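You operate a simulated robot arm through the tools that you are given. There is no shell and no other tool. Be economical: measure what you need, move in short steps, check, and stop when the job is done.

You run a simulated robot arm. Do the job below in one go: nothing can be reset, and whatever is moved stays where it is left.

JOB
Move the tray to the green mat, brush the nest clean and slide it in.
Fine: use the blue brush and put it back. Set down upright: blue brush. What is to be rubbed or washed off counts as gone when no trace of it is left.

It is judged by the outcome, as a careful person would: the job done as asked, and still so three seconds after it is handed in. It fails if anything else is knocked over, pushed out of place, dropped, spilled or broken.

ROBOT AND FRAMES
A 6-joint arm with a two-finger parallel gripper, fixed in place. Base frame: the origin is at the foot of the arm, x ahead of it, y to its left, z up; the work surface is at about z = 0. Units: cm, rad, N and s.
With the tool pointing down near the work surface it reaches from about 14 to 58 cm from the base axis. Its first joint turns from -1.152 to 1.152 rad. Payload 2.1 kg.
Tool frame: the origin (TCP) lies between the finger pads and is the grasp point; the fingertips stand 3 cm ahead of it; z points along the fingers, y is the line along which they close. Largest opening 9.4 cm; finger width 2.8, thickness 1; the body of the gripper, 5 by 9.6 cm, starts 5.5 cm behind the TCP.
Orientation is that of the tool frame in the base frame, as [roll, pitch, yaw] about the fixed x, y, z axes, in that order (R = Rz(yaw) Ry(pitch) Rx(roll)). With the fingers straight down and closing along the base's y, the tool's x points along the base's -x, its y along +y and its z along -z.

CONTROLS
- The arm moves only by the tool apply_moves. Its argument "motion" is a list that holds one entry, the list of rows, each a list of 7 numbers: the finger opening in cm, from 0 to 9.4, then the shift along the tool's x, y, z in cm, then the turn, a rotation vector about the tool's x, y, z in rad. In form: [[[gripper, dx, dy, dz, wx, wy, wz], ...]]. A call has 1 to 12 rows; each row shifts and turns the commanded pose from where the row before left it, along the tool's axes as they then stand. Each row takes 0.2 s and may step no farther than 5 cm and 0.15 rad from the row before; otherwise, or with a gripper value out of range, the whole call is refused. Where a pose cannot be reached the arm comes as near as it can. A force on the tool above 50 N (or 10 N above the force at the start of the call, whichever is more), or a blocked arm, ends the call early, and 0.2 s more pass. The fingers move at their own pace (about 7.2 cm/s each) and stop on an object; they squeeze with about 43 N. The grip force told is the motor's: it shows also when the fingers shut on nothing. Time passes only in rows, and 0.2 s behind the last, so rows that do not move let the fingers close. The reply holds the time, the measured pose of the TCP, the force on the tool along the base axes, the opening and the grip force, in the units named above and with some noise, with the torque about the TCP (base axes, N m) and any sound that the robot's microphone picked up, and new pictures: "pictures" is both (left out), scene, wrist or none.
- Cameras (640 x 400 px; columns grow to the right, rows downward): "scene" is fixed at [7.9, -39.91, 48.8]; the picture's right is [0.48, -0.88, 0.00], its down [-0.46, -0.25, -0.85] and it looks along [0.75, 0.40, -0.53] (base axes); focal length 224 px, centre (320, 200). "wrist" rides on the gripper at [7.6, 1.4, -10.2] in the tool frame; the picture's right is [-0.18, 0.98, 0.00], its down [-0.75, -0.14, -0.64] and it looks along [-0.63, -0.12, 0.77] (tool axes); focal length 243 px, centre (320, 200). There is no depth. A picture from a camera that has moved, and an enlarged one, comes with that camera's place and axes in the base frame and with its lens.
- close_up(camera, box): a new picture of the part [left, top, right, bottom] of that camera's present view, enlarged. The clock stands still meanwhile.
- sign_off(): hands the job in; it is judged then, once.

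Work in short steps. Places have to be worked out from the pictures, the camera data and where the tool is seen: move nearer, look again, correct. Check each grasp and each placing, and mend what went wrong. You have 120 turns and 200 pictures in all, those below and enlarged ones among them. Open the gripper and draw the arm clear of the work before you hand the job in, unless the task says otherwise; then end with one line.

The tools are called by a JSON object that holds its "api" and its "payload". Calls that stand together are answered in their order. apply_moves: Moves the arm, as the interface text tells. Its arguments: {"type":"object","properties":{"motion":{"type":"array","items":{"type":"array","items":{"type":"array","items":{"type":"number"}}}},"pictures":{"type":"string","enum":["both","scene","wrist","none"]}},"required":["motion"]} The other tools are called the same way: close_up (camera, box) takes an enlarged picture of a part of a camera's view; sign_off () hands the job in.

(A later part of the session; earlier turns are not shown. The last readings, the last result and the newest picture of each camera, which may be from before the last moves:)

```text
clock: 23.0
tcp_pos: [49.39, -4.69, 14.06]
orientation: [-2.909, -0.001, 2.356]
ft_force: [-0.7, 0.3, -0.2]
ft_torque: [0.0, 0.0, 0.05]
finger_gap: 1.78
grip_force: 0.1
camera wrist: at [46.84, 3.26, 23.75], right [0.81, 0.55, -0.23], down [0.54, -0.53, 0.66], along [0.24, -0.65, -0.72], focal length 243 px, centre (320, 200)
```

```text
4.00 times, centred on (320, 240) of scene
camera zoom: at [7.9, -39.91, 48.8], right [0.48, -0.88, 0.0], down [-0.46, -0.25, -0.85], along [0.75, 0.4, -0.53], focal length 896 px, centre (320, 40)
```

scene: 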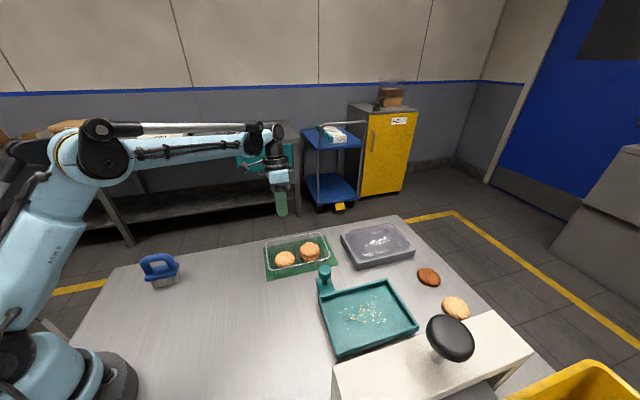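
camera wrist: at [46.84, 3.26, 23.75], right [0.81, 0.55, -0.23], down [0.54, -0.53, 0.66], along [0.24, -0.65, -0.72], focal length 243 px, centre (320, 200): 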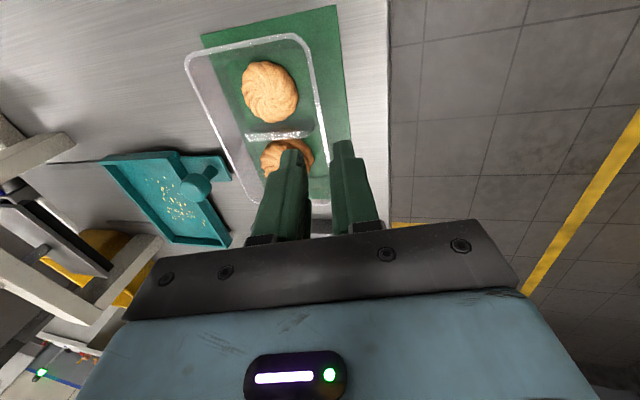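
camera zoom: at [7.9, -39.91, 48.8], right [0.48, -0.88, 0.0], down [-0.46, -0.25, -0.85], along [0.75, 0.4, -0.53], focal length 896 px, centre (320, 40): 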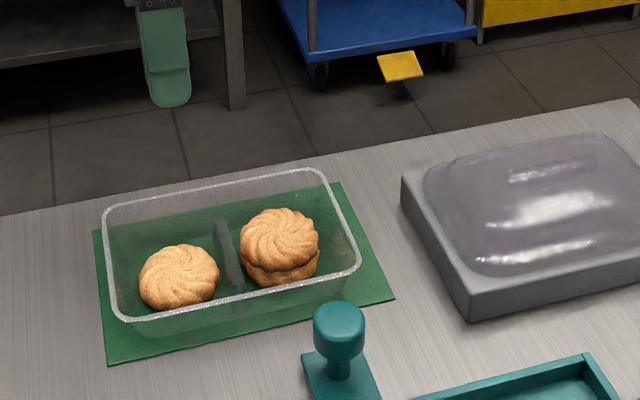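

The tray stands on the mat, cookies undisturbed. Next the brush: I straighten the tool and move over it (about (23,14)) to look from above.

{"api": "apply_moves", "payload": {"motion": [[[4, 0, 0, -2, -0.116, 0, 0], [4, 0, 0, -1, -0.116, 0, 0], [4, 3.81, -0.68, -0.7, 0, 0, 0], [4, 3.81, -0.68, -0.7, 0, 0, 0], [4, 3.81, -0.68, -0.7, 0, 0, 0], [4, 3.81, -0.68, -0.7, 0, 0, 0], [4, 3.81, -0.68, -0.7, 0, 0, 0], [4, 3.81, -0.68, -0.7, 0, 0, 0], [4, 3.81, -0.68, -0.7, 0, 0, 0], [4, 3.81, -0.68, -0.7, 0, 0, 0]]], "pictures": "both"}}

```text
clock: 25.2
tcp_pos: [23.91, 13.47, 22.51]
orientation: [-3.14, 0.001, 2.356]
ft_force: [-0.2, -0.2, 0.8]
ft_torque: [-0.03, 0.01, -0.01]
finger_gap: 4.0
grip_force: 0.0
camera wrist: at [19.7, 19.64, 32.69], right [0.83, 0.56, 0.0], down [0.43, -0.63, 0.64], along [0.36, -0.53, -0.77], focal length 243 px, centre (320, 200)
```

scene: 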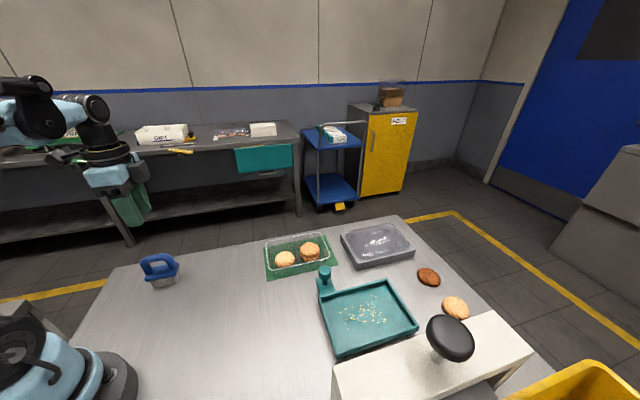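
wrist: 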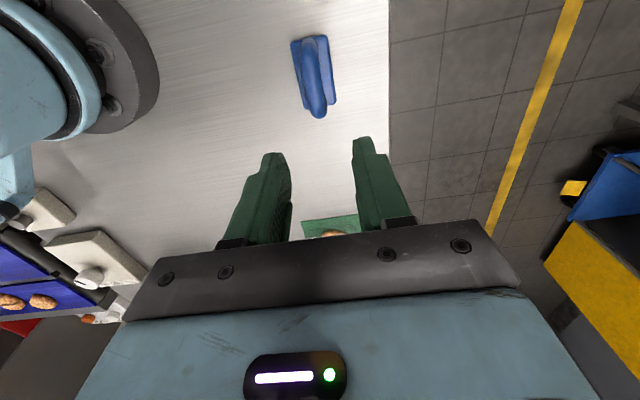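

{"api": "close_up", "payload": {"camera": "wrist", "box": [250, 20, 378, 100]}}

{"api": "close_up", "payload": {"camera": "scene", "box": [128, 245, 192, 285]}}

```text
5.00 times, centred on (314, 60) of wrist
camera zoom: at [19.7, 19.64, 32.69], right [0.83, 0.56, 0.0], down [0.43, -0.63, 0.64], along [0.36, -0.53, -0.77], focal length 1213 px, centre (350, 900)
```

zoom: 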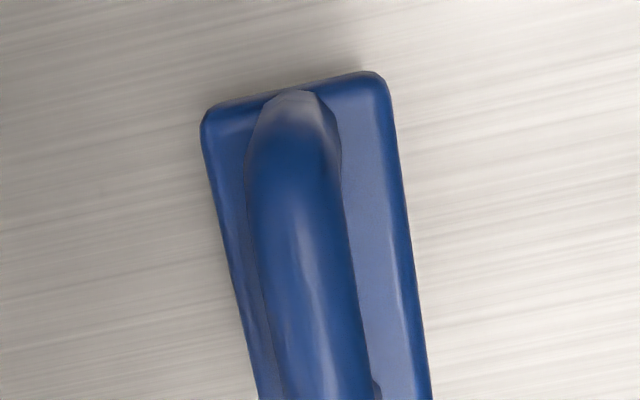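

```text
10.00 times, centred on (160, 265) of scene
camera zoom: at [7.9, -39.91, 48.8], right [0.48, -0.88, 0.0], down [-0.46, -0.25, -0.85], along [0.75, 0.4, -0.53], focal length 2240 px, centre (1920, -450)
```

zoom: 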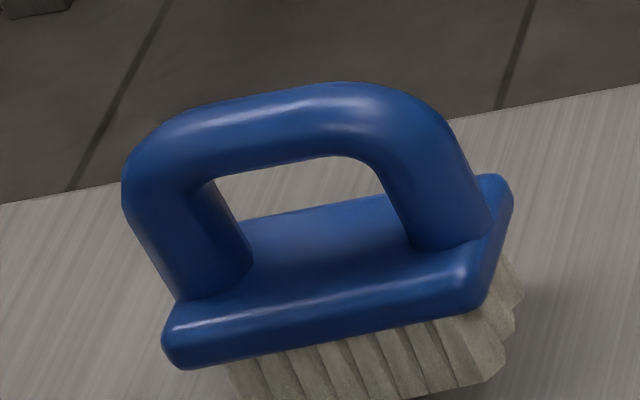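

The brush stands near (23,13.8), its handle bar along −45°, which matches the tool's yaw. I centre and lower to z≈12 for a check.

{"api": "apply_moves", "payload": {"motion": [[[4, 0.86, -0.47, 2.5, 0, 0, 0], [4, 0, 0, 4, 0, 0, 0], [4, 0, 0, 4, 0, 0, 0], [4, 0, 0, 0, 0, 0, 0]]], "pictures": "wrist"}}

{"api": "close_up", "payload": {"camera": "scene", "box": [104, 215, 232, 295]}}

```text
clock: 26.2
tcp_pos: [23.53, 13.2, 12.05]
orientation: [-3.14, -0.002, 2.356]
ft_force: [-0.1, 0.3, -0.1]
ft_torque: [-0.02, 0.0, -0.01]
finger_gap: 4.01
grip_force: 0.1
camera wrist: at [19.24, 19.49, 22.22], right [0.83, 0.56, 0.0], down [0.43, -0.63, 0.64], along [0.36, -0.53, -0.77], focal length 243 px, centre (320, 200)
```

wrist: 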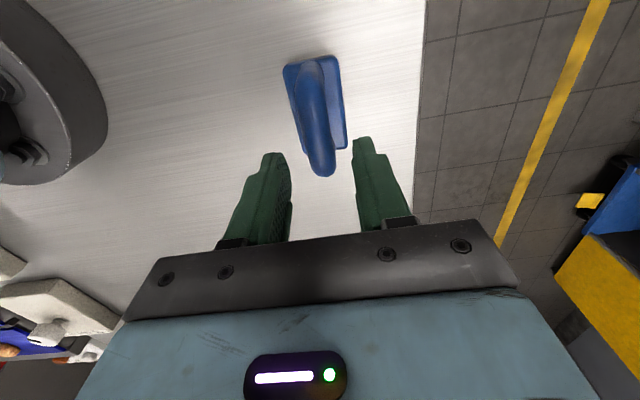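

```text
5.00 times, centred on (168, 255) of scene
camera zoom: at [7.9, -39.91, 48.8], right [0.48, -0.88, 0.0], down [-0.46, -0.25, -0.85], along [0.75, 0.4, -0.53], focal length 1120 px, centre (1080, -75)
```

zoom: 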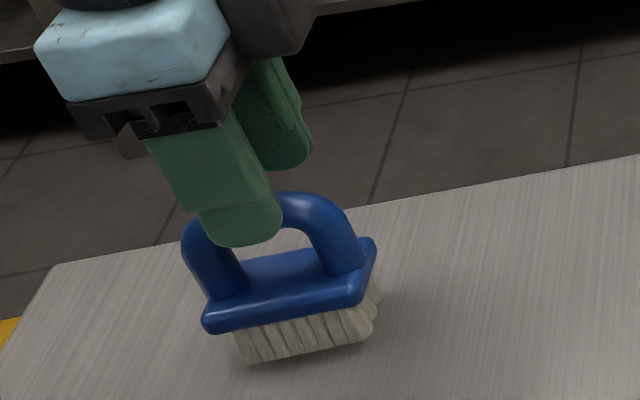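

{"api": "apply_moves", "payload": {"motion": [[[4, 0.3, 0, 1.6, 0, 0, 0], [4, 0, 0, 1.6, 0, 0, 0], [4, 0, 0, 1.6, 0, 0, 0], [4, 0, 0, 0, 0, 0, 0]]], "pictures": "wrist"}}

{"api": "close_up", "payload": {"camera": "scene", "box": [104, 215, 232, 295]}}

```text
clock: 27.2
tcp_pos: [23.42, 13.72, 7.31]
orientation: [-3.14, 0.0, 2.356]
ft_force: [0.8, -1.2, 0.4]
ft_torque: [0.01, -0.01, 0.02]
finger_gap: 3.98
grip_force: 0.2
camera wrist: at [19.13, 20.06, 17.48], right [0.83, 0.56, 0.0], down [0.43, -0.63, 0.64], along [0.36, -0.53, -0.77], focal length 243 px, centre (320, 200)
```

wrist: 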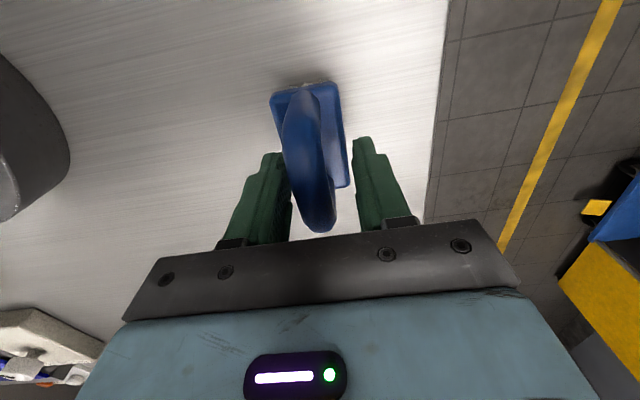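

```text
5.00 times, centred on (168, 255) of scene
camera zoom: at [7.9, -39.91, 48.8], right [0.48, -0.88, 0.0], down [-0.46, -0.25, -0.85], along [0.75, 0.4, -0.53], focal length 1120 px, centre (1080, -75)
```

zoom: 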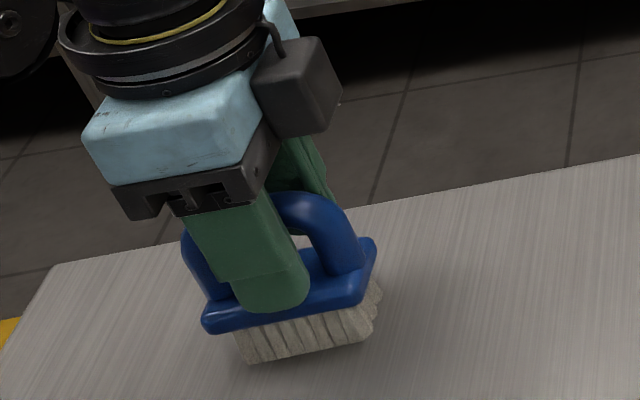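

Well placed lengthwise; I shift 0.4 toward the inner side, lower 0.3, and close.

{"api": "apply_moves", "payload": {"motion": [[[4, 0, -0.4, 0.3, 0, 0, 0], [2.5, 0, 0, 0, 0, 0, 0], [1, 0, 0, 0, 0, 0, 0], [0, 0, 0, 0, 0, 0, 0], [0, 0, 0, 0, 0, 0, 0]]], "pictures": "wrist"}}

{"api": "close_up", "payload": {"camera": "scene", "box": [104, 215, 232, 295]}}

```text
clock: 28.4
tcp_pos: [23.1, 13.51, 6.95]
orientation: [-3.139, -0.002, 2.355]
ft_force: [0.9, 0.7, 1.0]
ft_torque: [0.01, 0.0, -0.01]
finger_gap: 2.1
grip_force: 42.9
camera wrist: at [18.82, 19.76, 17.31], right [0.83, 0.56, 0.0], down [0.43, -0.63, 0.64], along [0.36, -0.53, -0.77], focal length 243 px, centre (320, 200)
```

wrist: 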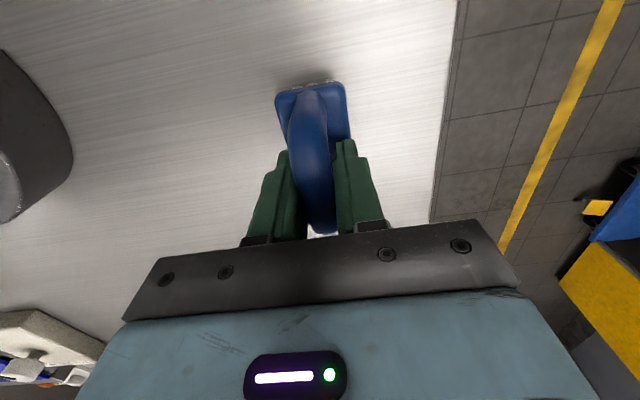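

```text
5.00 times, centred on (168, 255) of scene
camera zoom: at [7.9, -39.91, 48.8], right [0.48, -0.88, 0.0], down [-0.46, -0.25, -0.85], along [0.75, 0.4, -0.53], focal length 1120 px, centre (1080, -75)
```

zoom: 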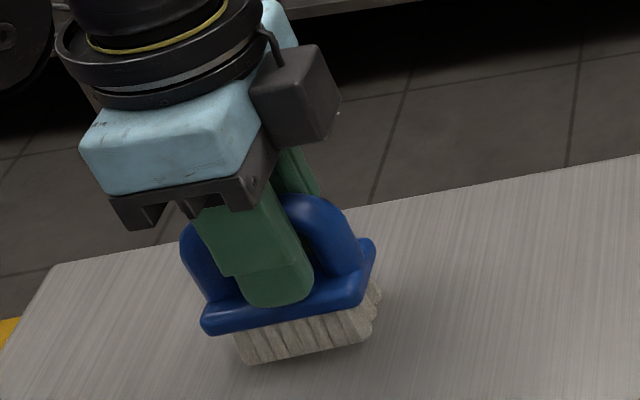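

Firm grip (gap 2.1, 43 N); home pose recorded TCP (23.1,13.5,6.95). I lift it and get a close view of the crumbs in the nest.

{"api": "apply_moves", "payload": {"motion": [[[0, 0, 0, -1, 0, 0, 0], [0, 0, 0, -3, 0, 0, 0], [0, 0, 0, -4, 0, 0, 0], [0, 0, 0, 0, 0, 0, 0]]], "pictures": "scene"}}

{"api": "close_up", "payload": {"camera": "scene", "box": [305, 265, 433, 345]}}

{"api": "close_up", "payload": {"camera": "scene", "box": [104, 190, 232, 270]}}

```text
clock: 29.4
tcp_pos: [23.38, 13.59, 15.1]
orientation: [-3.141, 0.001, 2.357]
ft_force: [0.4, -0.6, -0.6]
ft_torque: [0.0, -0.01, 0.0]
finger_gap: 2.15
grip_force: 43.2
```

scene: 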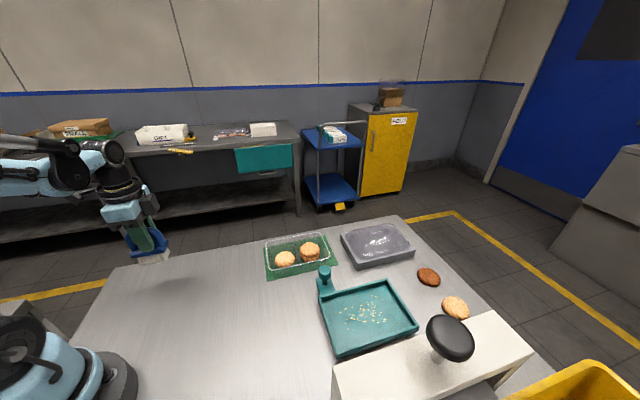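

```text
5.00 times, centred on (369, 305) of scene
camera zoom: at [7.9, -39.91, 48.8], right [0.48, -0.88, 0.0], down [-0.46, -0.25, -0.85], along [0.75, 0.4, -0.53], focal length 1120 px, centre (75, -325)
```

zoom: 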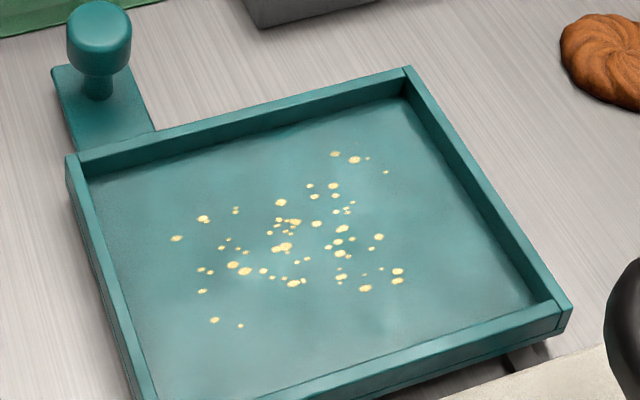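

```text
5.00 times, centred on (168, 230) of scene
camera zoom: at [7.9, -39.91, 48.8], right [0.48, -0.88, 0.0], down [-0.46, -0.25, -0.85], along [0.75, 0.4, -0.53], focal length 1120 px, centre (1080, 50)
```

zoom: 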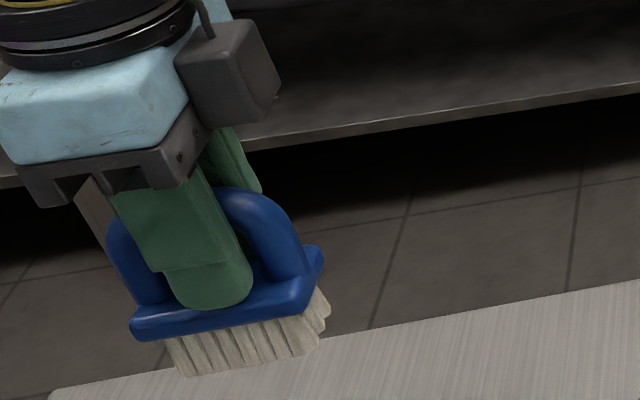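

Crumbs span s≈−0.5..6, p≈46.5..57.5 in an interior of s −3.2..7.7, p 44..60. I carry the brush there (bristles' bottom ≈ z 8).

{"api": "apply_moves", "payload": {"motion": [[[0, -3.4, -1.76, 0, 0, 0, 0], [0, -3.4, -1.76, 0, 0, 0, 0], [0, -3.4, -1.76, 0, 0, 0, 0], [0, -3.4, -1.76, 0, 0, 0, 0], [0, -3.4, -1.76, 0, 0, 0, 0], [0, -3.4, -1.76, 0, 0, 0, 0], [0, -3.4, -1.76, 0, 0, 0, 0], [0, -3.4, -1.76, 0, 0, 0, 0], [0, -3.4, -1.76, 0, 0, 0, 0], [0, -3.4, -1.76, 0, 0, 0, 0], [0, -3.4, -1.76, 0, 0, 0, 0], [0, -3.4, -1.76, 0, 0, 0, 0]]], "pictures": "both"}}

{"api": "close_up", "payload": {"camera": "scene", "box": [290, 240, 450, 340]}}

```text
clock: 32.0
tcp_pos: [36.7, -30.23, 15.03]
orientation: [-3.139, -0.001, 2.356]
ft_force: [0.3, -0.5, -1.9]
ft_torque: [0.02, 0.05, -0.03]
finger_gap: 2.14
grip_force: 43.0
camera wrist: at [32.47, -23.85, 25.24], right [0.82, 0.57, 0.0], down [0.43, -0.63, 0.64], along [0.36, -0.53, -0.77], focal length 243 px, centre (320, 200)
```

scene: 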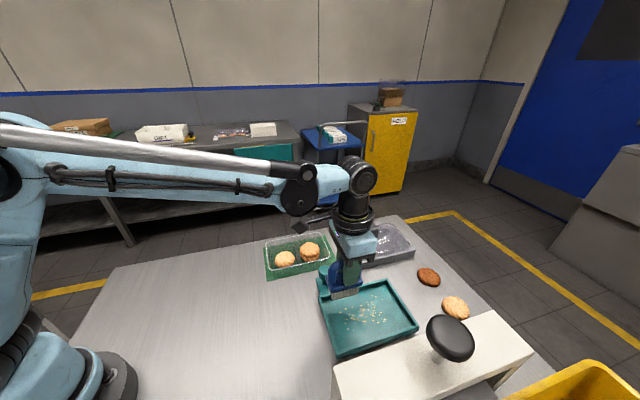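
wrist: 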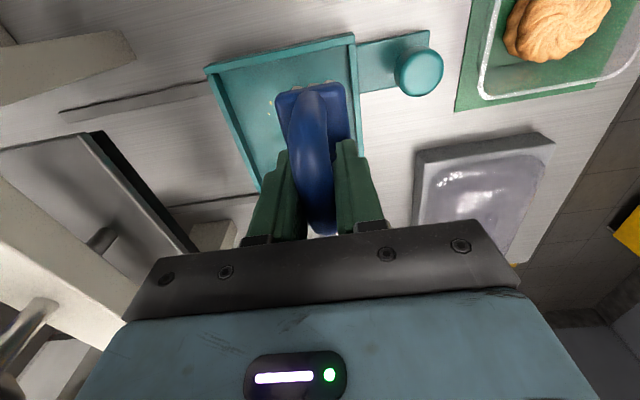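

```text
4.00 times, centred on (370, 290) of scene
camera zoom: at [7.9, -39.91, 48.8], right [0.48, -0.88, 0.0], down [-0.46, -0.25, -0.85], along [0.75, 0.4, -0.53], focal length 896 px, centre (120, -160)
```

zoom: 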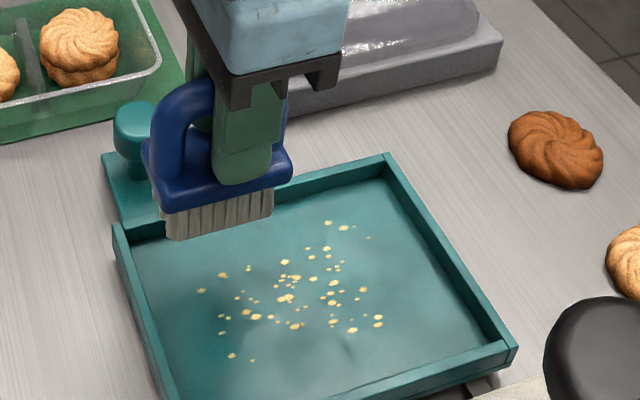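

I move 0.8 inward and lower in steps until the bristles touch the floor.

{"api": "apply_moves", "payload": {"motion": [[[0, -0.8, 0, 2, 0, 0, 0], [0, 0, 0.2, 3, 0, 0, 0], [0, 0, 0, 0.8, 0, 0, 0], [0, 0, 0, 0.4, 0, 0, 0], [0, 0, 0, 0.3, 0, 0, 0], [0, 0, 0, 0, 0, 0, 0]]], "pictures": "wrist"}}

{"api": "close_up", "payload": {"camera": "scene", "box": [290, 240, 450, 340]}}

```text
clock: 33.4
tcp_pos: [37.56, -30.58, 8.67]
orientation: [-3.14, 0.0, 2.358]
ft_force: [-4.8, 5.5, 32.2]
ft_torque: [-0.01, 0.05, -0.01]
finger_gap: 2.13
grip_force: 42.8
camera wrist: at [33.36, -24.3, 18.87], right [0.82, 0.57, 0.0], down [0.43, -0.63, 0.64], along [0.36, -0.53, -0.77], focal length 243 px, centre (320, 200)
```

wrist: 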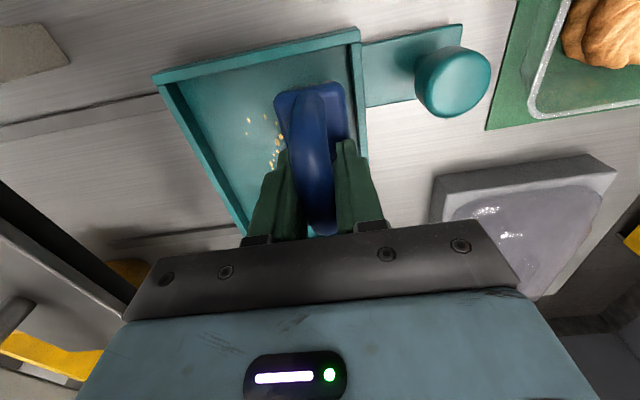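

```text
4.00 times, centred on (370, 290) of scene
camera zoom: at [7.89, -39.9, 48.81], right [0.48, -0.88, 0.0], down [-0.46, -0.25, -0.85], along [0.75, 0.4, -0.53], focal length 896 px, centre (120, -160)
```

zoom: 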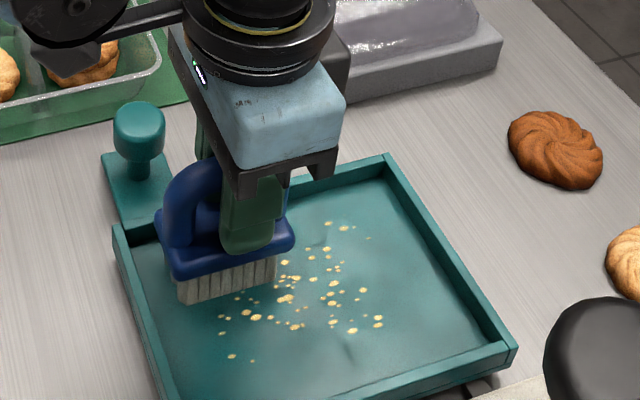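

Bristles touch at TCP z≈8.7 (32 N). I ease off a bit and sweep along p (away), at s≈5.

{"api": "apply_moves", "payload": {"motion": [[[0, 0, 0, -0.1, 0, 0, 0], [0, -1.2, 0, 0, 0, 0, 0], [0, -1.2, 0, 0, 0, 0, 0], [0, -1.2, 0, 0, 0, 0, 0], [0, -1.2, 0, 0, 0, 0, 0], [0, -1.2, 0, 0, 0, 0, 0], [0, -1.2, 0, 0, 0, 0, 0], [0, -1.0, 0, 0, 0, 0, 0]]], "pictures": "wrist"}}

{"api": "close_up", "payload": {"camera": "scene", "box": [290, 240, 450, 340]}}

```text
clock: 35.2
tcp_pos: [43.36, -36.6, 8.45]
orientation: [-3.138, -0.002, 2.357]
ft_force: [-9.9, 9.4, 38.3]
ft_torque: [0.2, 0.2, 0.04]
finger_gap: 2.14
grip_force: 43.3
camera wrist: at [39.18, -30.19, 18.84], right [0.82, 0.57, 0.0], down [0.43, -0.63, 0.64], along [0.36, -0.53, -0.77], focal length 243 px, centre (320, 200)
```

wrist: 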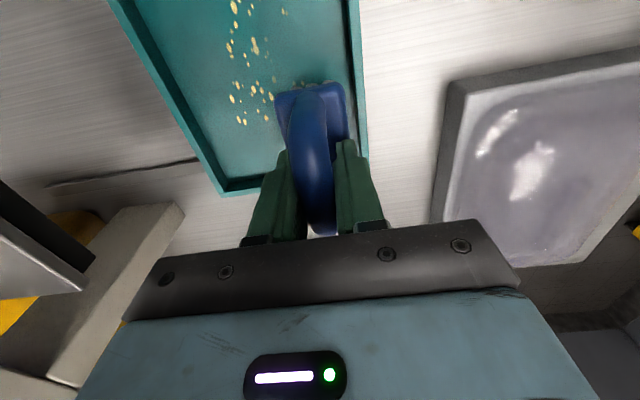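

```text
4.00 times, centred on (370, 290) of scene
camera zoom: at [7.88, -39.9, 48.81], right [0.48, -0.88, 0.0], down [-0.46, -0.25, -0.85], along [0.75, 0.4, -0.53], focal length 896 px, centre (120, -160)
```

zoom: 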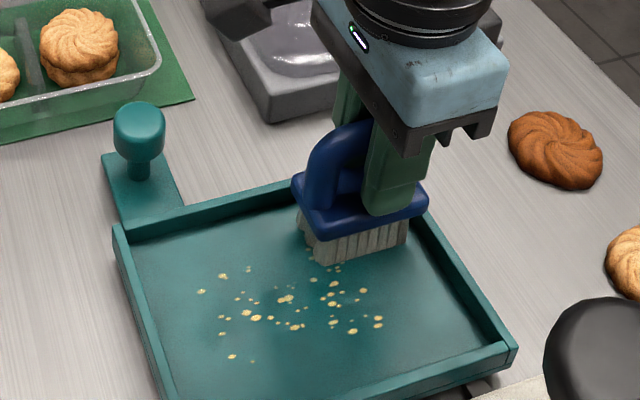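

The swept band is clean and the nest stayed put. I lift, shift 2.4 toward the press, lower, and sweep back.

{"api": "apply_moves", "payload": {"motion": [[[0, 0, 0, -1, 0, 0, 0], [0, 0, -2.4, 0, 0, 0, 0], [0, 0, 0, 0.95, 0, 0, 0], [0, 1.2, 0, 0, 0, 0, 0], [0, 1.2, 0, 0, 0, 0, 0], [0, 1.2, 0, 0, 0, 0, 0], [0, 1.2, 0, 0, 0, 0, 0], [0, 1.2, 0, 0, 0, 0, 0], [0, 1.2, 0, 0, 0, 0, 0], [0, 1.2, 0, 0, 0, 0, 0]]], "pictures": "wrist"}}

{"api": "close_up", "payload": {"camera": "scene", "box": [290, 240, 450, 340]}}

```text
clock: 37.4
tcp_pos: [35.85, -32.22, 8.58]
orientation: [-3.141, 0.001, 2.357]
ft_force: [0.4, -0.2, 1.6]
ft_torque: [-0.1, -0.13, -0.02]
finger_gap: 2.13
grip_force: 42.8
camera wrist: at [31.59, -25.89, 18.86], right [0.82, 0.57, 0.0], down [0.43, -0.63, 0.64], along [0.36, -0.53, -0.77], focal length 243 px, centre (320, 200)
```

wrist: 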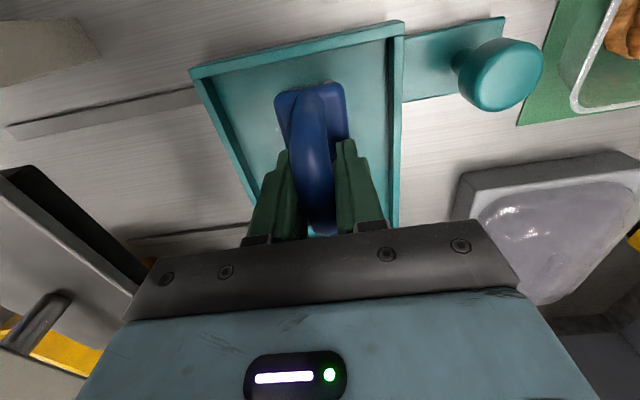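

```text
4.00 times, centred on (370, 290) of scene
camera zoom: at [7.9, -39.91, 48.8], right [0.48, -0.88, 0.0], down [-0.46, -0.25, -0.85], along [0.75, 0.4, -0.53], focal length 896 px, centre (120, -160)
```

zoom: 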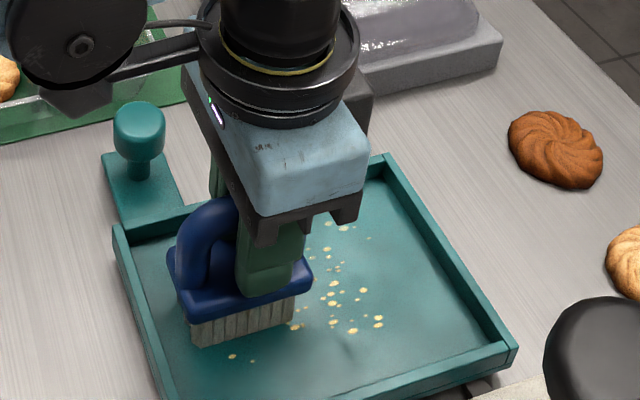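

Contact was light on this pass (1.6 N) and crumbs remain at the far end. I press slightly more and sweep away again along this band, to the end wall.

{"api": "apply_moves", "payload": {"motion": [[[0, 0, 0, 0.25, 0, 0, 0], [0, -1.2, 0, 0, 0, 0, 0], [0, -1.2, 0, 0, 0, 0, 0], [0, -1.2, 0, 0, 0, 0, 0], [0, -1.2, 0, 0, 0, 0, 0], [0, -1.2, 0, 0, 0, 0, 0], [0, -1.2, 0, 0, 0, 0, 0], [0, -1.2, 0, 0, 0, 0, 0]]], "pictures": "wrist"}}

{"api": "close_up", "payload": {"camera": "scene", "box": [290, 240, 450, 340]}}

```text
clock: 38.1
tcp_pos: [36.74, -33.03, 8.49]
orientation: [-3.141, -0.002, 2.358]
ft_force: [-0.1, 0.7, 13.3]
ft_torque: [-0.24, -0.35, 0.0]
finger_gap: 2.15
grip_force: 42.2
stopped in row 3: the force on the tool passed its limit at 54 N (the readings are from after the stop); the commanded pose is now the measured one
camera wrist: at [32.49, -26.73, 18.89], right [0.82, 0.57, 0.0], down [0.44, -0.63, 0.64], along [0.36, -0.53, -0.77], focal length 243 px, centre (320, 200)
```

wrist: 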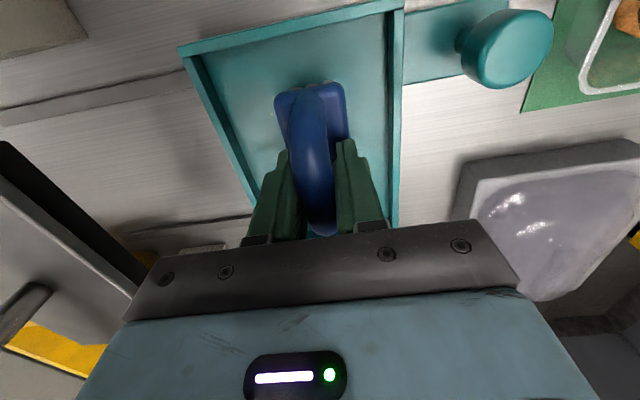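

```text
4.00 times, centred on (370, 290) of scene
camera zoom: at [7.9, -39.91, 48.8], right [0.48, -0.88, 0.0], down [-0.46, -0.25, -0.85], along [0.75, 0.4, -0.53], focal length 896 px, centre (120, -160)
```

zoom: 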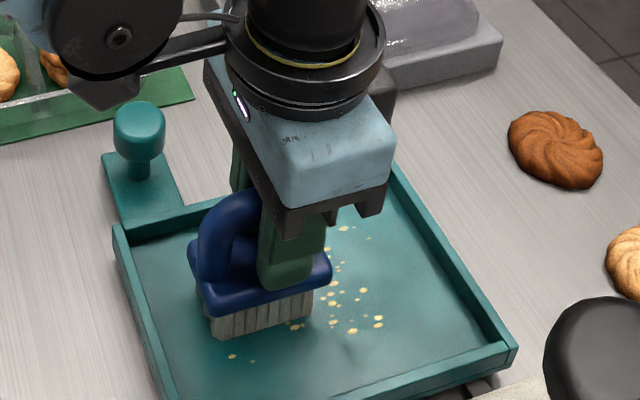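

Contact is stiff; at the present height the load is 13 N, good. Continue the sweep from here.

{"api": "apply_moves", "payload": {"motion": [[[0, -1.2, 0, 0, 0, 0, 0], [0, -1.2, 0, 0, 0, 0, 0], [0, -1.2, 0, 0, 0, 0, 0], [0, -1.2, 0, 0, 0, 0, 0], [0, -1.2, 0, 0, 0, 0, 0], [0, -1.2, 0, 0, 0, 0, 0]]], "pictures": "wrist"}}

{"api": "close_up", "payload": {"camera": "scene", "box": [290, 240, 450, 340]}}

```text
clock: 39.5
tcp_pos: [41.82, -38.19, 8.69]
orientation: [-3.14, -0.005, 2.356]
ft_force: [-6.0, 5.9, 20.9]
ft_torque: [-0.07, -0.11, 0.02]
finger_gap: 2.11
grip_force: 43.0
camera wrist: at [37.56, -31.82, 18.9], right [0.82, 0.57, 0.0], down [0.44, -0.63, 0.64], along [0.36, -0.53, -0.77], focal length 243 px, centre (320, 200)
```

wrist: 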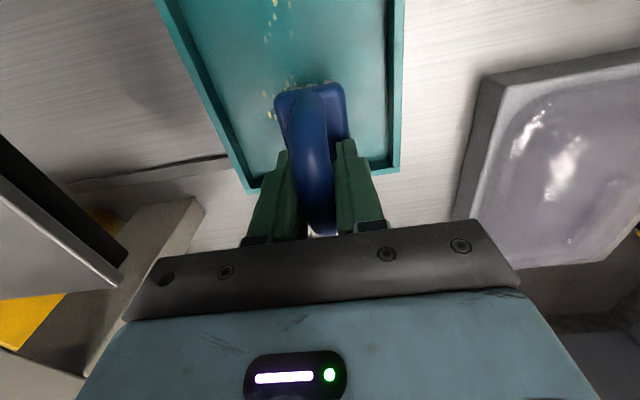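

```text
4.00 times, centred on (370, 290) of scene
camera zoom: at [7.89, -39.9, 48.81], right [0.48, -0.88, 0.0], down [-0.46, -0.25, -0.85], along [0.75, 0.4, -0.53], focal length 896 px, centre (120, -160)
```

zoom: 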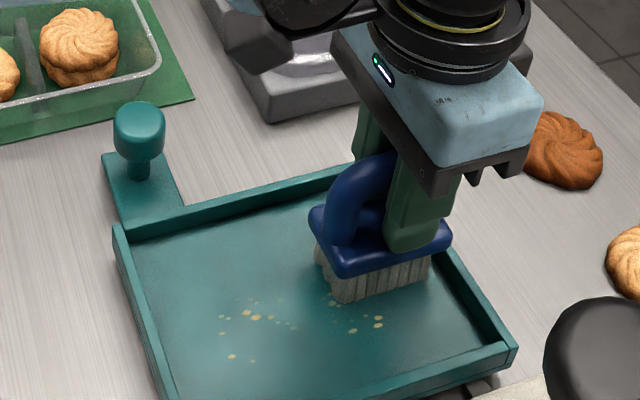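

Two bands done. Lift, shift 2.2 more, lower and sweep back along the third band.

{"api": "apply_moves", "payload": {"motion": [[[0, 0, 0, -1, 0, 0, 0], [0, 0, -2.2, 0, 0, 0, 0], [0, 0, 0, 1.0, 0, 0, 0], [0, 0, 0, 0, 0, 0, 0], [0, 1.2, 0, 0, 0, 0, 0], [0, 1.2, 0, 0, 0, 0, 0]]], "pictures": "none"}}

{"api": "close_up", "payload": {"camera": "scene", "box": [290, 240, 450, 340]}}

```text
clock: 40.9
tcp_pos: [38.59, -38.04, 8.75]
orientation: [-3.14, -0.003, 2.356]
ft_force: [2.1, -3.5, 12.6]
ft_torque: [-0.51, -0.54, 0.0]
finger_gap: 2.16
grip_force: 43.3
```

```text
4.00 times, centred on (370, 290) of scene
camera zoom: at [7.89, -39.91, 48.8], right [0.48, -0.88, 0.0], down [-0.46, -0.25, -0.85], along [0.75, 0.4, -0.53], focal length 896 px, centre (120, -160)
```

zoom: 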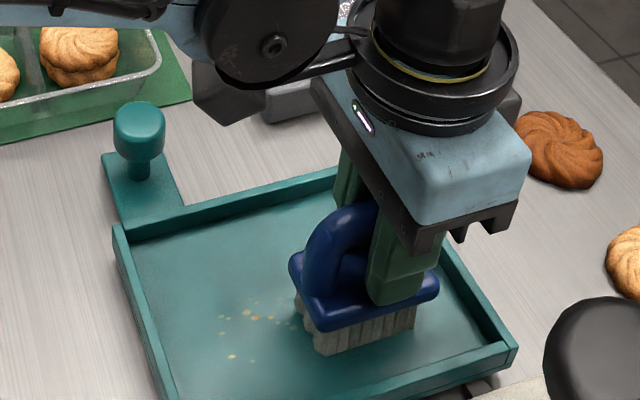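

{"api": "apply_moves", "payload": {"motion": [[[0, 1.2, 0, 0, 0, 0, 0], [0, 1.2, 0, 0, 0, 0, 0], [0, 1.2, 0, 0, 0, 0, 0], [0, 1.2, 0, 0, 0, 0, 0], [0, 1.0, 0, 0, 0, 0, 0], [0, 0, 0, 0, 0, 0, 0]]], "pictures": "wrist"}}

{"api": "close_up", "payload": {"camera": "scene", "box": [290, 240, 450, 340]}}

```text
clock: 42.3
tcp_pos: [34.5, -33.94, 8.75]
orientation: [3.141, -0.007, 2.356]
ft_force: [0.6, 0.1, -0.6]
ft_torque: [0.02, 0.0, 0.01]
finger_gap: 2.13
grip_force: 42.9
camera wrist: at [30.22, -27.68, 19.0], right [0.82, 0.57, 0.0], down [0.44, -0.63, 0.64], along [0.36, -0.53, -0.77], focal length 243 px, centre (320, 200)
```

wrist: 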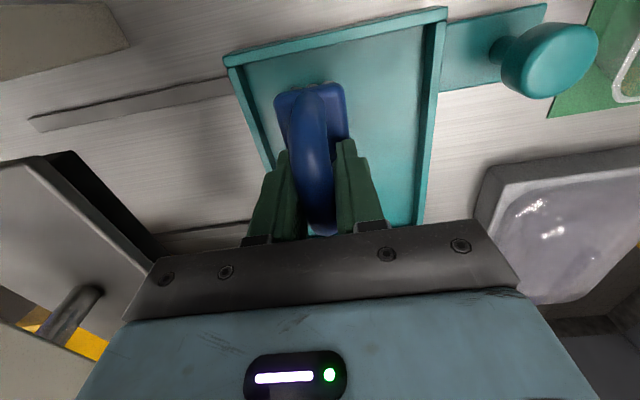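

```text
4.00 times, centred on (370, 290) of scene
camera zoom: at [7.9, -39.91, 48.8], right [0.48, -0.88, 0.0], down [-0.46, -0.25, -0.85], along [0.75, 0.4, -0.53], focal length 896 px, centre (120, -160)
```

zoom: 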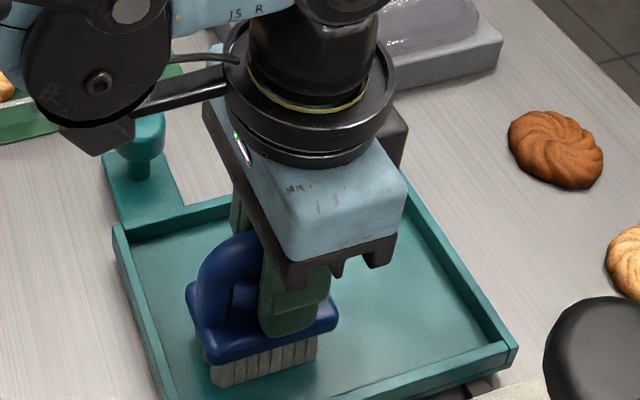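

Near end was light again. I lower 0.15 here and sweep forward a few cm, then lift and inspect.

{"api": "apply_moves", "payload": {"motion": [[[0, 0, 0, 0.15, 0, 0, 0], [0, -1.0, 0, 0, 0, 0, 0], [0, -1.0, 0, 0, 0, 0, 0], [0, -1.0, 0, 0, 0, 0, 0], [0, -1.0, 0, 0, 0, 0, 0]]], "pictures": "none"}}

{"api": "apply_moves", "payload": {"motion": [[[0, 0, 0, -2, 0, 0, 0], [0, 0, 2, -3, 0, 0, 0], [0, 3, 3, -3, 0, 0, 0], [0, 3, 3, 0, 0, 0, 0], [0, 3, 3, 0, 0, 0, 0]]], "pictures": "both"}}

{"api": "close_up", "payload": {"camera": "scene", "box": [305, 265, 433, 345]}}

```text
clock: 43.6
tcp_pos: [37.3, -36.63, 8.53]
orientation: [-3.141, -0.008, 2.355]
ft_force: [-0.9, -0.5, 12.0]
ft_torque: [-0.2, -0.26, 0.0]
finger_gap: 2.16
grip_force: 43.5
stopped in row 5: the force on the tool passed its limit at 54 N (the readings are from after the stop); the commanded pose is now the measured one
```

```text
refused: row 3 steps farther than a row can; nothing moved
```

```text
5.00 times, centred on (369, 305) of scene
camera zoom: at [7.9, -39.91, 48.8], right [0.48, -0.88, 0.0], down [-0.46, -0.25, -0.85], along [0.75, 0.4, -0.53], focal length 1120 px, centre (75, -325)
```

zoom: 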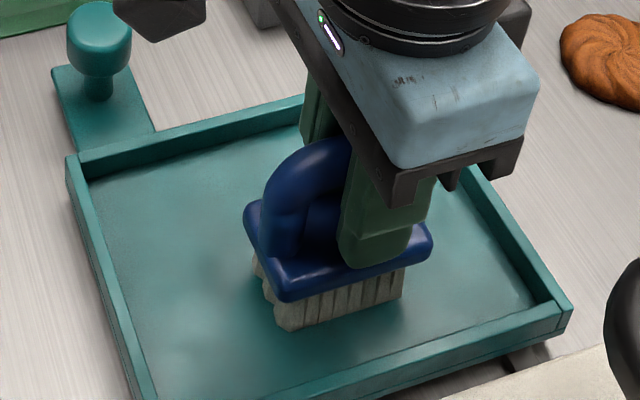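

Looks nearly clean. I lift away toward the mat side to see the whole floor.

{"api": "apply_moves", "payload": {"motion": [[[0, 0, 0, -2, 0, 0, 0], [0, 0, 2, -3, 0, 0, 0], [0, 2.5, 2.5, -2.5, 0, 0, 0], [0, 3, 3, 0, 0, 0, 0], [0, 3, 3, 0, 0, 0, 0]]], "pictures": "both"}}

{"api": "close_up", "payload": {"camera": "scene", "box": [305, 265, 433, 345]}}

{"api": "close_up", "payload": {"camera": "scene", "box": [325, 285, 405, 335]}}

```text
clock: 44.8
tcp_pos: [38.61, -23.31, 16.09]
orientation: [-3.139, -0.007, 2.356]
ft_force: [0.0, 0.1, -2.3]
ft_torque: [-0.05, 0.01, 0.0]
finger_gap: 2.14
grip_force: 43.3
camera wrist: at [34.38, -17.02, 26.49], right [0.83, 0.56, 0.0], down [0.44, -0.64, 0.64], along [0.36, -0.53, -0.77], focal length 243 px, centre (320, 200)
```

scene: 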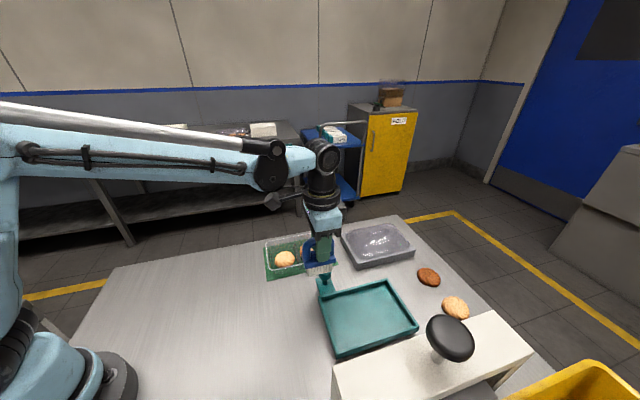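
wrist: 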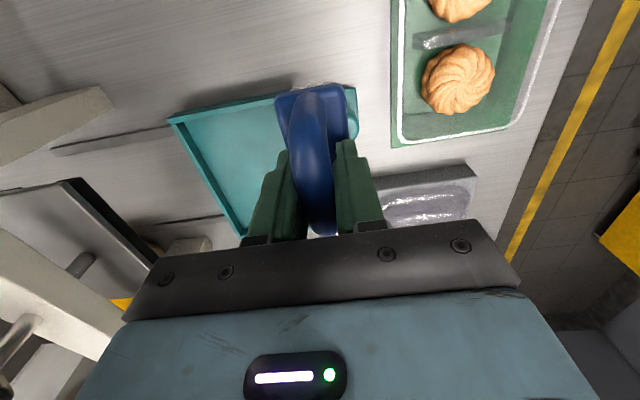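

```text
5.00 times, centred on (369, 305) of scene
camera zoom: at [7.9, -39.92, 48.8], right [0.48, -0.88, 0.0], down [-0.46, -0.25, -0.85], along [0.75, 0.4, -0.53], focal length 1120 px, centre (75, -325)
```

zoom: 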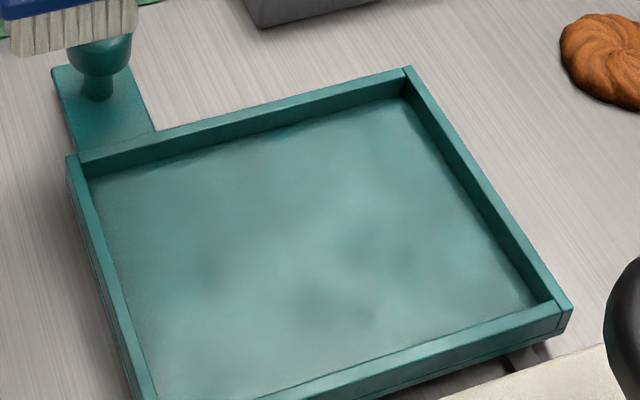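

```text
8.00 times, centred on (365, 310) of scene
camera zoom: at [7.9, -39.92, 48.8], right [0.48, -0.88, 0.0], down [-0.46, -0.25, -0.85], along [0.75, 0.4, -0.53], focal length 1792 px, centre (-40, -680)
```

zoom: 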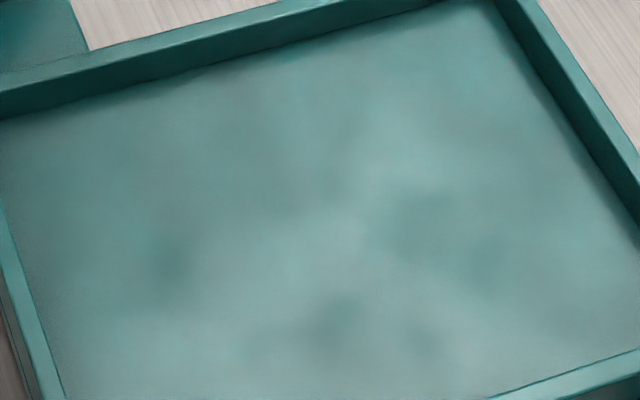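

The nest is clean. Now I carry the brush back to its original place.

{"api": "apply_moves", "payload": {"motion": [[[0, 3.7, 1.51, 0, 0, 0, 0], [0, 3.7, 1.51, 0, 0, 0, 0], [0, 3.7, 1.51, 0, 0, 0, 0], [0, 3.7, 1.51, 0, 0, 0, 0], [0, 3.7, 1.51, 0, 0, 0, 0], [0, 3.7, 1.51, 0, 0, 0, 0], [0, 3.7, 1.51, 0, 0, 0, 0], [0, 3.7, 1.51, 0, 0, 0, 0], [0, 3.7, 1.51, 0, 0, 0, 0], [0, 3.7, 1.51, 0, 0, 0, 0], [0, 0, 0, 0, 0, 0, 0]]], "pictures": "none"}}

```text
clock: 47.2
tcp_pos: [22.93, 13.41, 16.44]
orientation: [-3.138, -0.01, 2.357]
ft_force: [0.7, 0.2, -1.3]
ft_torque: [-0.01, -0.01, -0.01]
finger_gap: 2.17
grip_force: 42.9
```

{"api": "apply_moves", "payload": {"motion": [[[0, 0, 0.19, 3, 0.006, 0.006, 0], [0, 0, 0, 3, 0, 0, 0], [0, 0, 0, 2, 0, 0, 0], [0, 0, 0, 0.6, 0, 0, 0], [0, 0, 0, 0.4, 0, 0, 0], [0, 0, 0, 0, 0, 0, 0]]], "pictures": "none"}}

{"api": "close_up", "payload": {"camera": "scene", "box": [104, 215, 232, 295]}}

```text
clock: 48.6
tcp_pos: [23.33, 13.79, 7.34]
orientation: [-3.133, -0.014, 2.355]
ft_force: [0.7, 0.4, -2.1]
ft_torque: [-0.01, 0.0, -0.01]
finger_gap: 2.15
grip_force: 42.9
```

```text
5.00 times, centred on (168, 255) of scene
camera zoom: at [7.9, -39.91, 48.8], right [0.48, -0.88, 0.0], down [-0.46, -0.25, -0.85], along [0.75, 0.4, -0.53], focal length 1120 px, centre (1080, -75)
```

zoom: 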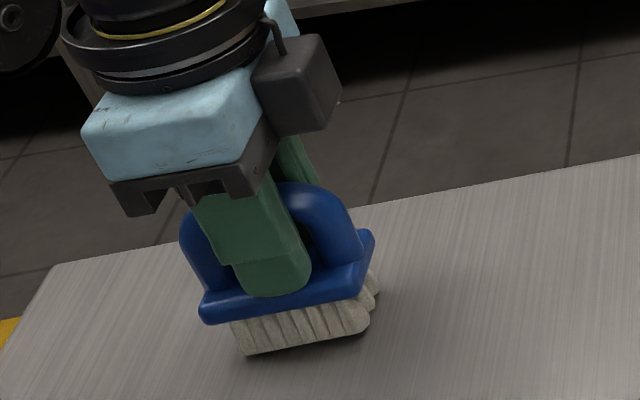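

{"api": "apply_moves", "payload": {"motion": [[[0, 0, 0, 0.1, -0.008, -0.013, 0], [0, 0, 0, 0.15, 0, 0, 0], [0, 0, 0, 0.1, 0, 0, 0], [0, 0, 0, 0, 0, 0, 0]]], "pictures": "none"}}

{"api": "close_up", "payload": {"camera": "scene", "box": [104, 215, 232, 295]}}

```text
clock: 49.6
tcp_pos: [23.39, 13.7, 7.02]
orientation: [-3.14, -0.002, 2.356]
ft_force: [0.5, 0.7, -1.0]
ft_torque: [-0.01, -0.01, 0.02]
finger_gap: 2.13
grip_force: 42.9
```

```text
5.00 times, centred on (168, 255) of scene
camera zoom: at [7.9, -39.91, 48.8], right [0.48, -0.88, 0.0], down [-0.46, -0.25, -0.85], along [0.75, 0.4, -0.53], focal length 1120 px, centre (1080, -75)
```

zoom: 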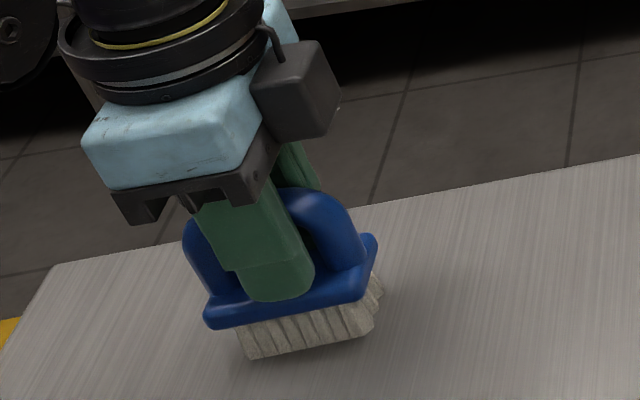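

Almost the same as the original place. Lower the last 1–2 mm to contact.

{"api": "apply_moves", "payload": {"motion": [[[0, 0, -0.15, 0.08, 0, 0, 0], [0, 0, 0, 0.07, 0, 0, 0], [0, 0, 0, 0.05, 0, 0, 0], [0, 0, 0, 0, 0, 0, 0]]], "pictures": "none"}}

```text
clock: 50.3
tcp_pos: [23.26, 13.75, 7.01]
orientation: [3.138, -0.002, 2.358]
ft_force: [-0.7, 1.5, 12.7]
ft_torque: [-0.2, 0.1, -0.04]
finger_gap: 2.14
grip_force: 43.2
stopped in row 3: the force on the tool passed its limit at 56 N (the readings are from after the stop); the commanded pose is now the measured one
```

Contact with the table. I release the brush, open, and rise straight up.

{"api": "apply_moves", "payload": {"motion": [[[2.4, 0, 0, 0, 0, 0, 0], [3.2, 0, 0, 0, 0, 0, 0], [4.4, 0, 0, 0, 0, 0, 0], [4.4, 0, 0, -1.5, 0, 0, 0], [4.4, 0, 0, -3, 0, 0, 0], [4.4, 0, 0, -4, 0, 0, 0]]], "pictures": "both"}}

{"api": "close_up", "payload": {"camera": "scene", "box": [100, 220, 260, 320]}}

```text
clock: 51.7
tcp_pos: [23.17, 13.73, 15.53]
orientation: [3.137, -0.002, 2.358]
ft_force: [0.3, 0.0, 0.3]
ft_torque: [0.01, -0.02, -0.01]
finger_gap: 4.4
grip_force: 0.1
camera wrist: at [18.86, 19.91, 25.88], right [0.82, 0.57, 0.0], down [0.43, -0.63, 0.64], along [0.36, -0.53, -0.77], focal length 243 px, centre (320, 200)
```

scene: 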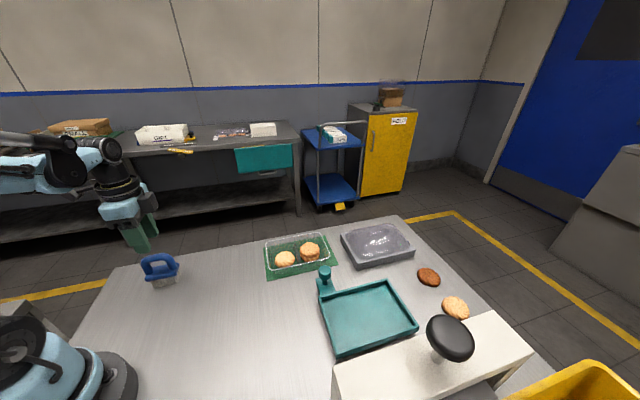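
wrist: 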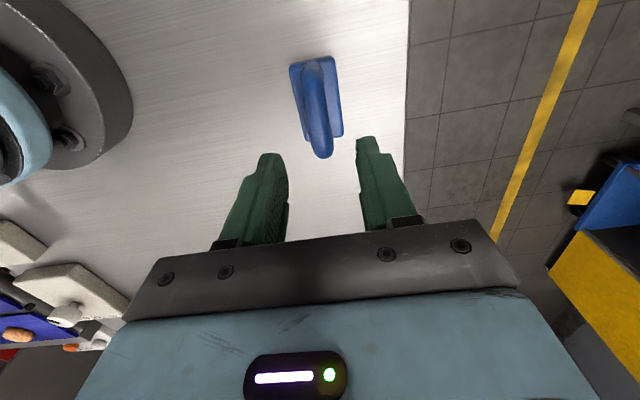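

```text
4.00 times, centred on (180, 270) of scene
camera zoom: at [7.9, -39.91, 48.8], right [0.48, -0.88, 0.0], down [-0.46, -0.25, -0.85], along [0.75, 0.4, -0.53], focal length 896 px, centre (880, -80)
```

zoom: 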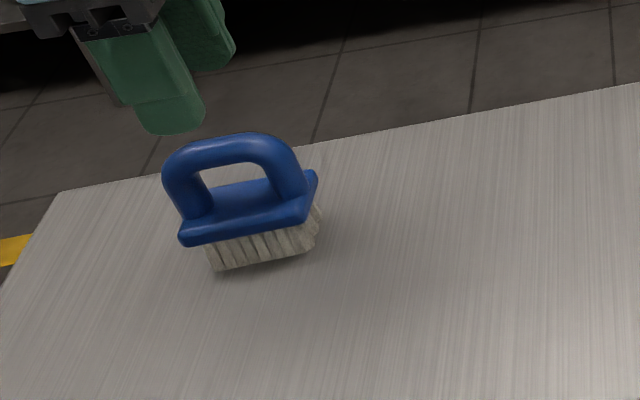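

The brush is back exactly where it was. Next the knob (≈(41.2,−23.2), top z≈5): I move above it, then turn the tool 90° so the fingers close across the slide direction.

{"api": "apply_moves", "payload": {"motion": [[[5, -3.88, -1.34, -0.2, 0, 0, 0], [5, -3.88, -1.34, 0, 0, 0, 0], [5, -3.88, -1.34, 0, 0, 0, 0], [5, -3.88, -1.34, 0, 0, 0, 0], [5, -3.88, -1.34, 0, 0, 0, 0], [5, -3.88, -1.34, 0, 0, 0, 0], [5, -3.88, -1.34, 0, 0, 0, 0], [5, -3.88, -1.34, 0, 0, 0, 0], [5, -3.88, -1.34, 0, 0, 0, 0], [5, -3.88, -1.34, 0, 0, 0, 0]]], "pictures": "none"}}

{"api": "apply_moves", "payload": {"motion": [[[5, 0, 0, 0, 0, 0, 0.1428], [5, 0, 0, 0, 0, 0, 0.1428], [5, 0, 0, 0, 0, 0, 0.1428], [5, 0, 0, 0, 0, 0, 0.1428], [5, 0, 0, 0, 0, 0, 0.1428], [5, 0, 0, 0, 0, 0, 0.1428], [5, 0, 0, 0, 0, 0, 0.1428], [5, 0, 0, 0, 0, 0, 0.1428], [5, 0, 0, 0, 0, 0, 0.1428], [5, 0, 0, 0, 0, 0, 0.1428], [5, 0, 0, 0, 0, 0, 0.1428], [5, 0, 0, 0, 0, 0, 0]]], "pictures": "both"}}

```text
clock: 53.9
tcp_pos: [41.06, -23.22, 15.7]
orientation: [3.138, -0.002, 2.358]
ft_force: [0.0, -0.2, 0.1]
ft_torque: [-0.01, 0.04, 0.0]
finger_gap: 5.0
grip_force: 0.0
```

```text
clock: 56.5
tcp_pos: [41.33, -23.3, 15.56]
orientation: [-3.14, -0.004, 0.786]
ft_force: [-1.3, 0.7, -0.2]
ft_torque: [-0.02, -0.01, 0.01]
finger_gap: 5.0
grip_force: 0.0
camera wrist: at [47.77, -19.01, 25.83], right [0.56, -0.83, 0.0], down [-0.63, -0.44, 0.64], along [-0.53, -0.36, -0.77], focal length 243 px, centre (320, 200)
```

scene: 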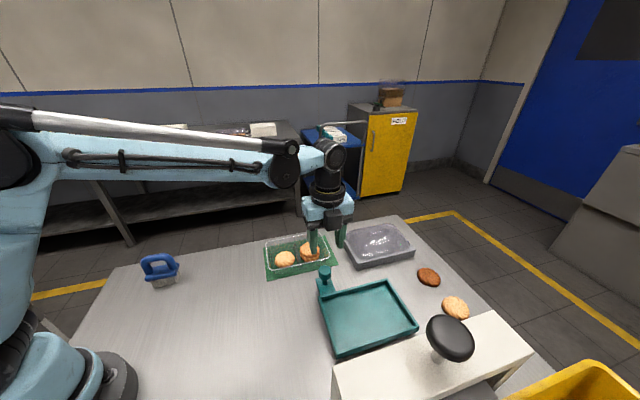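
wrist: 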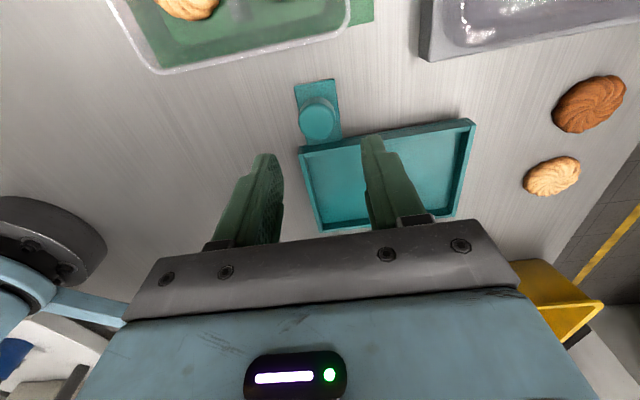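

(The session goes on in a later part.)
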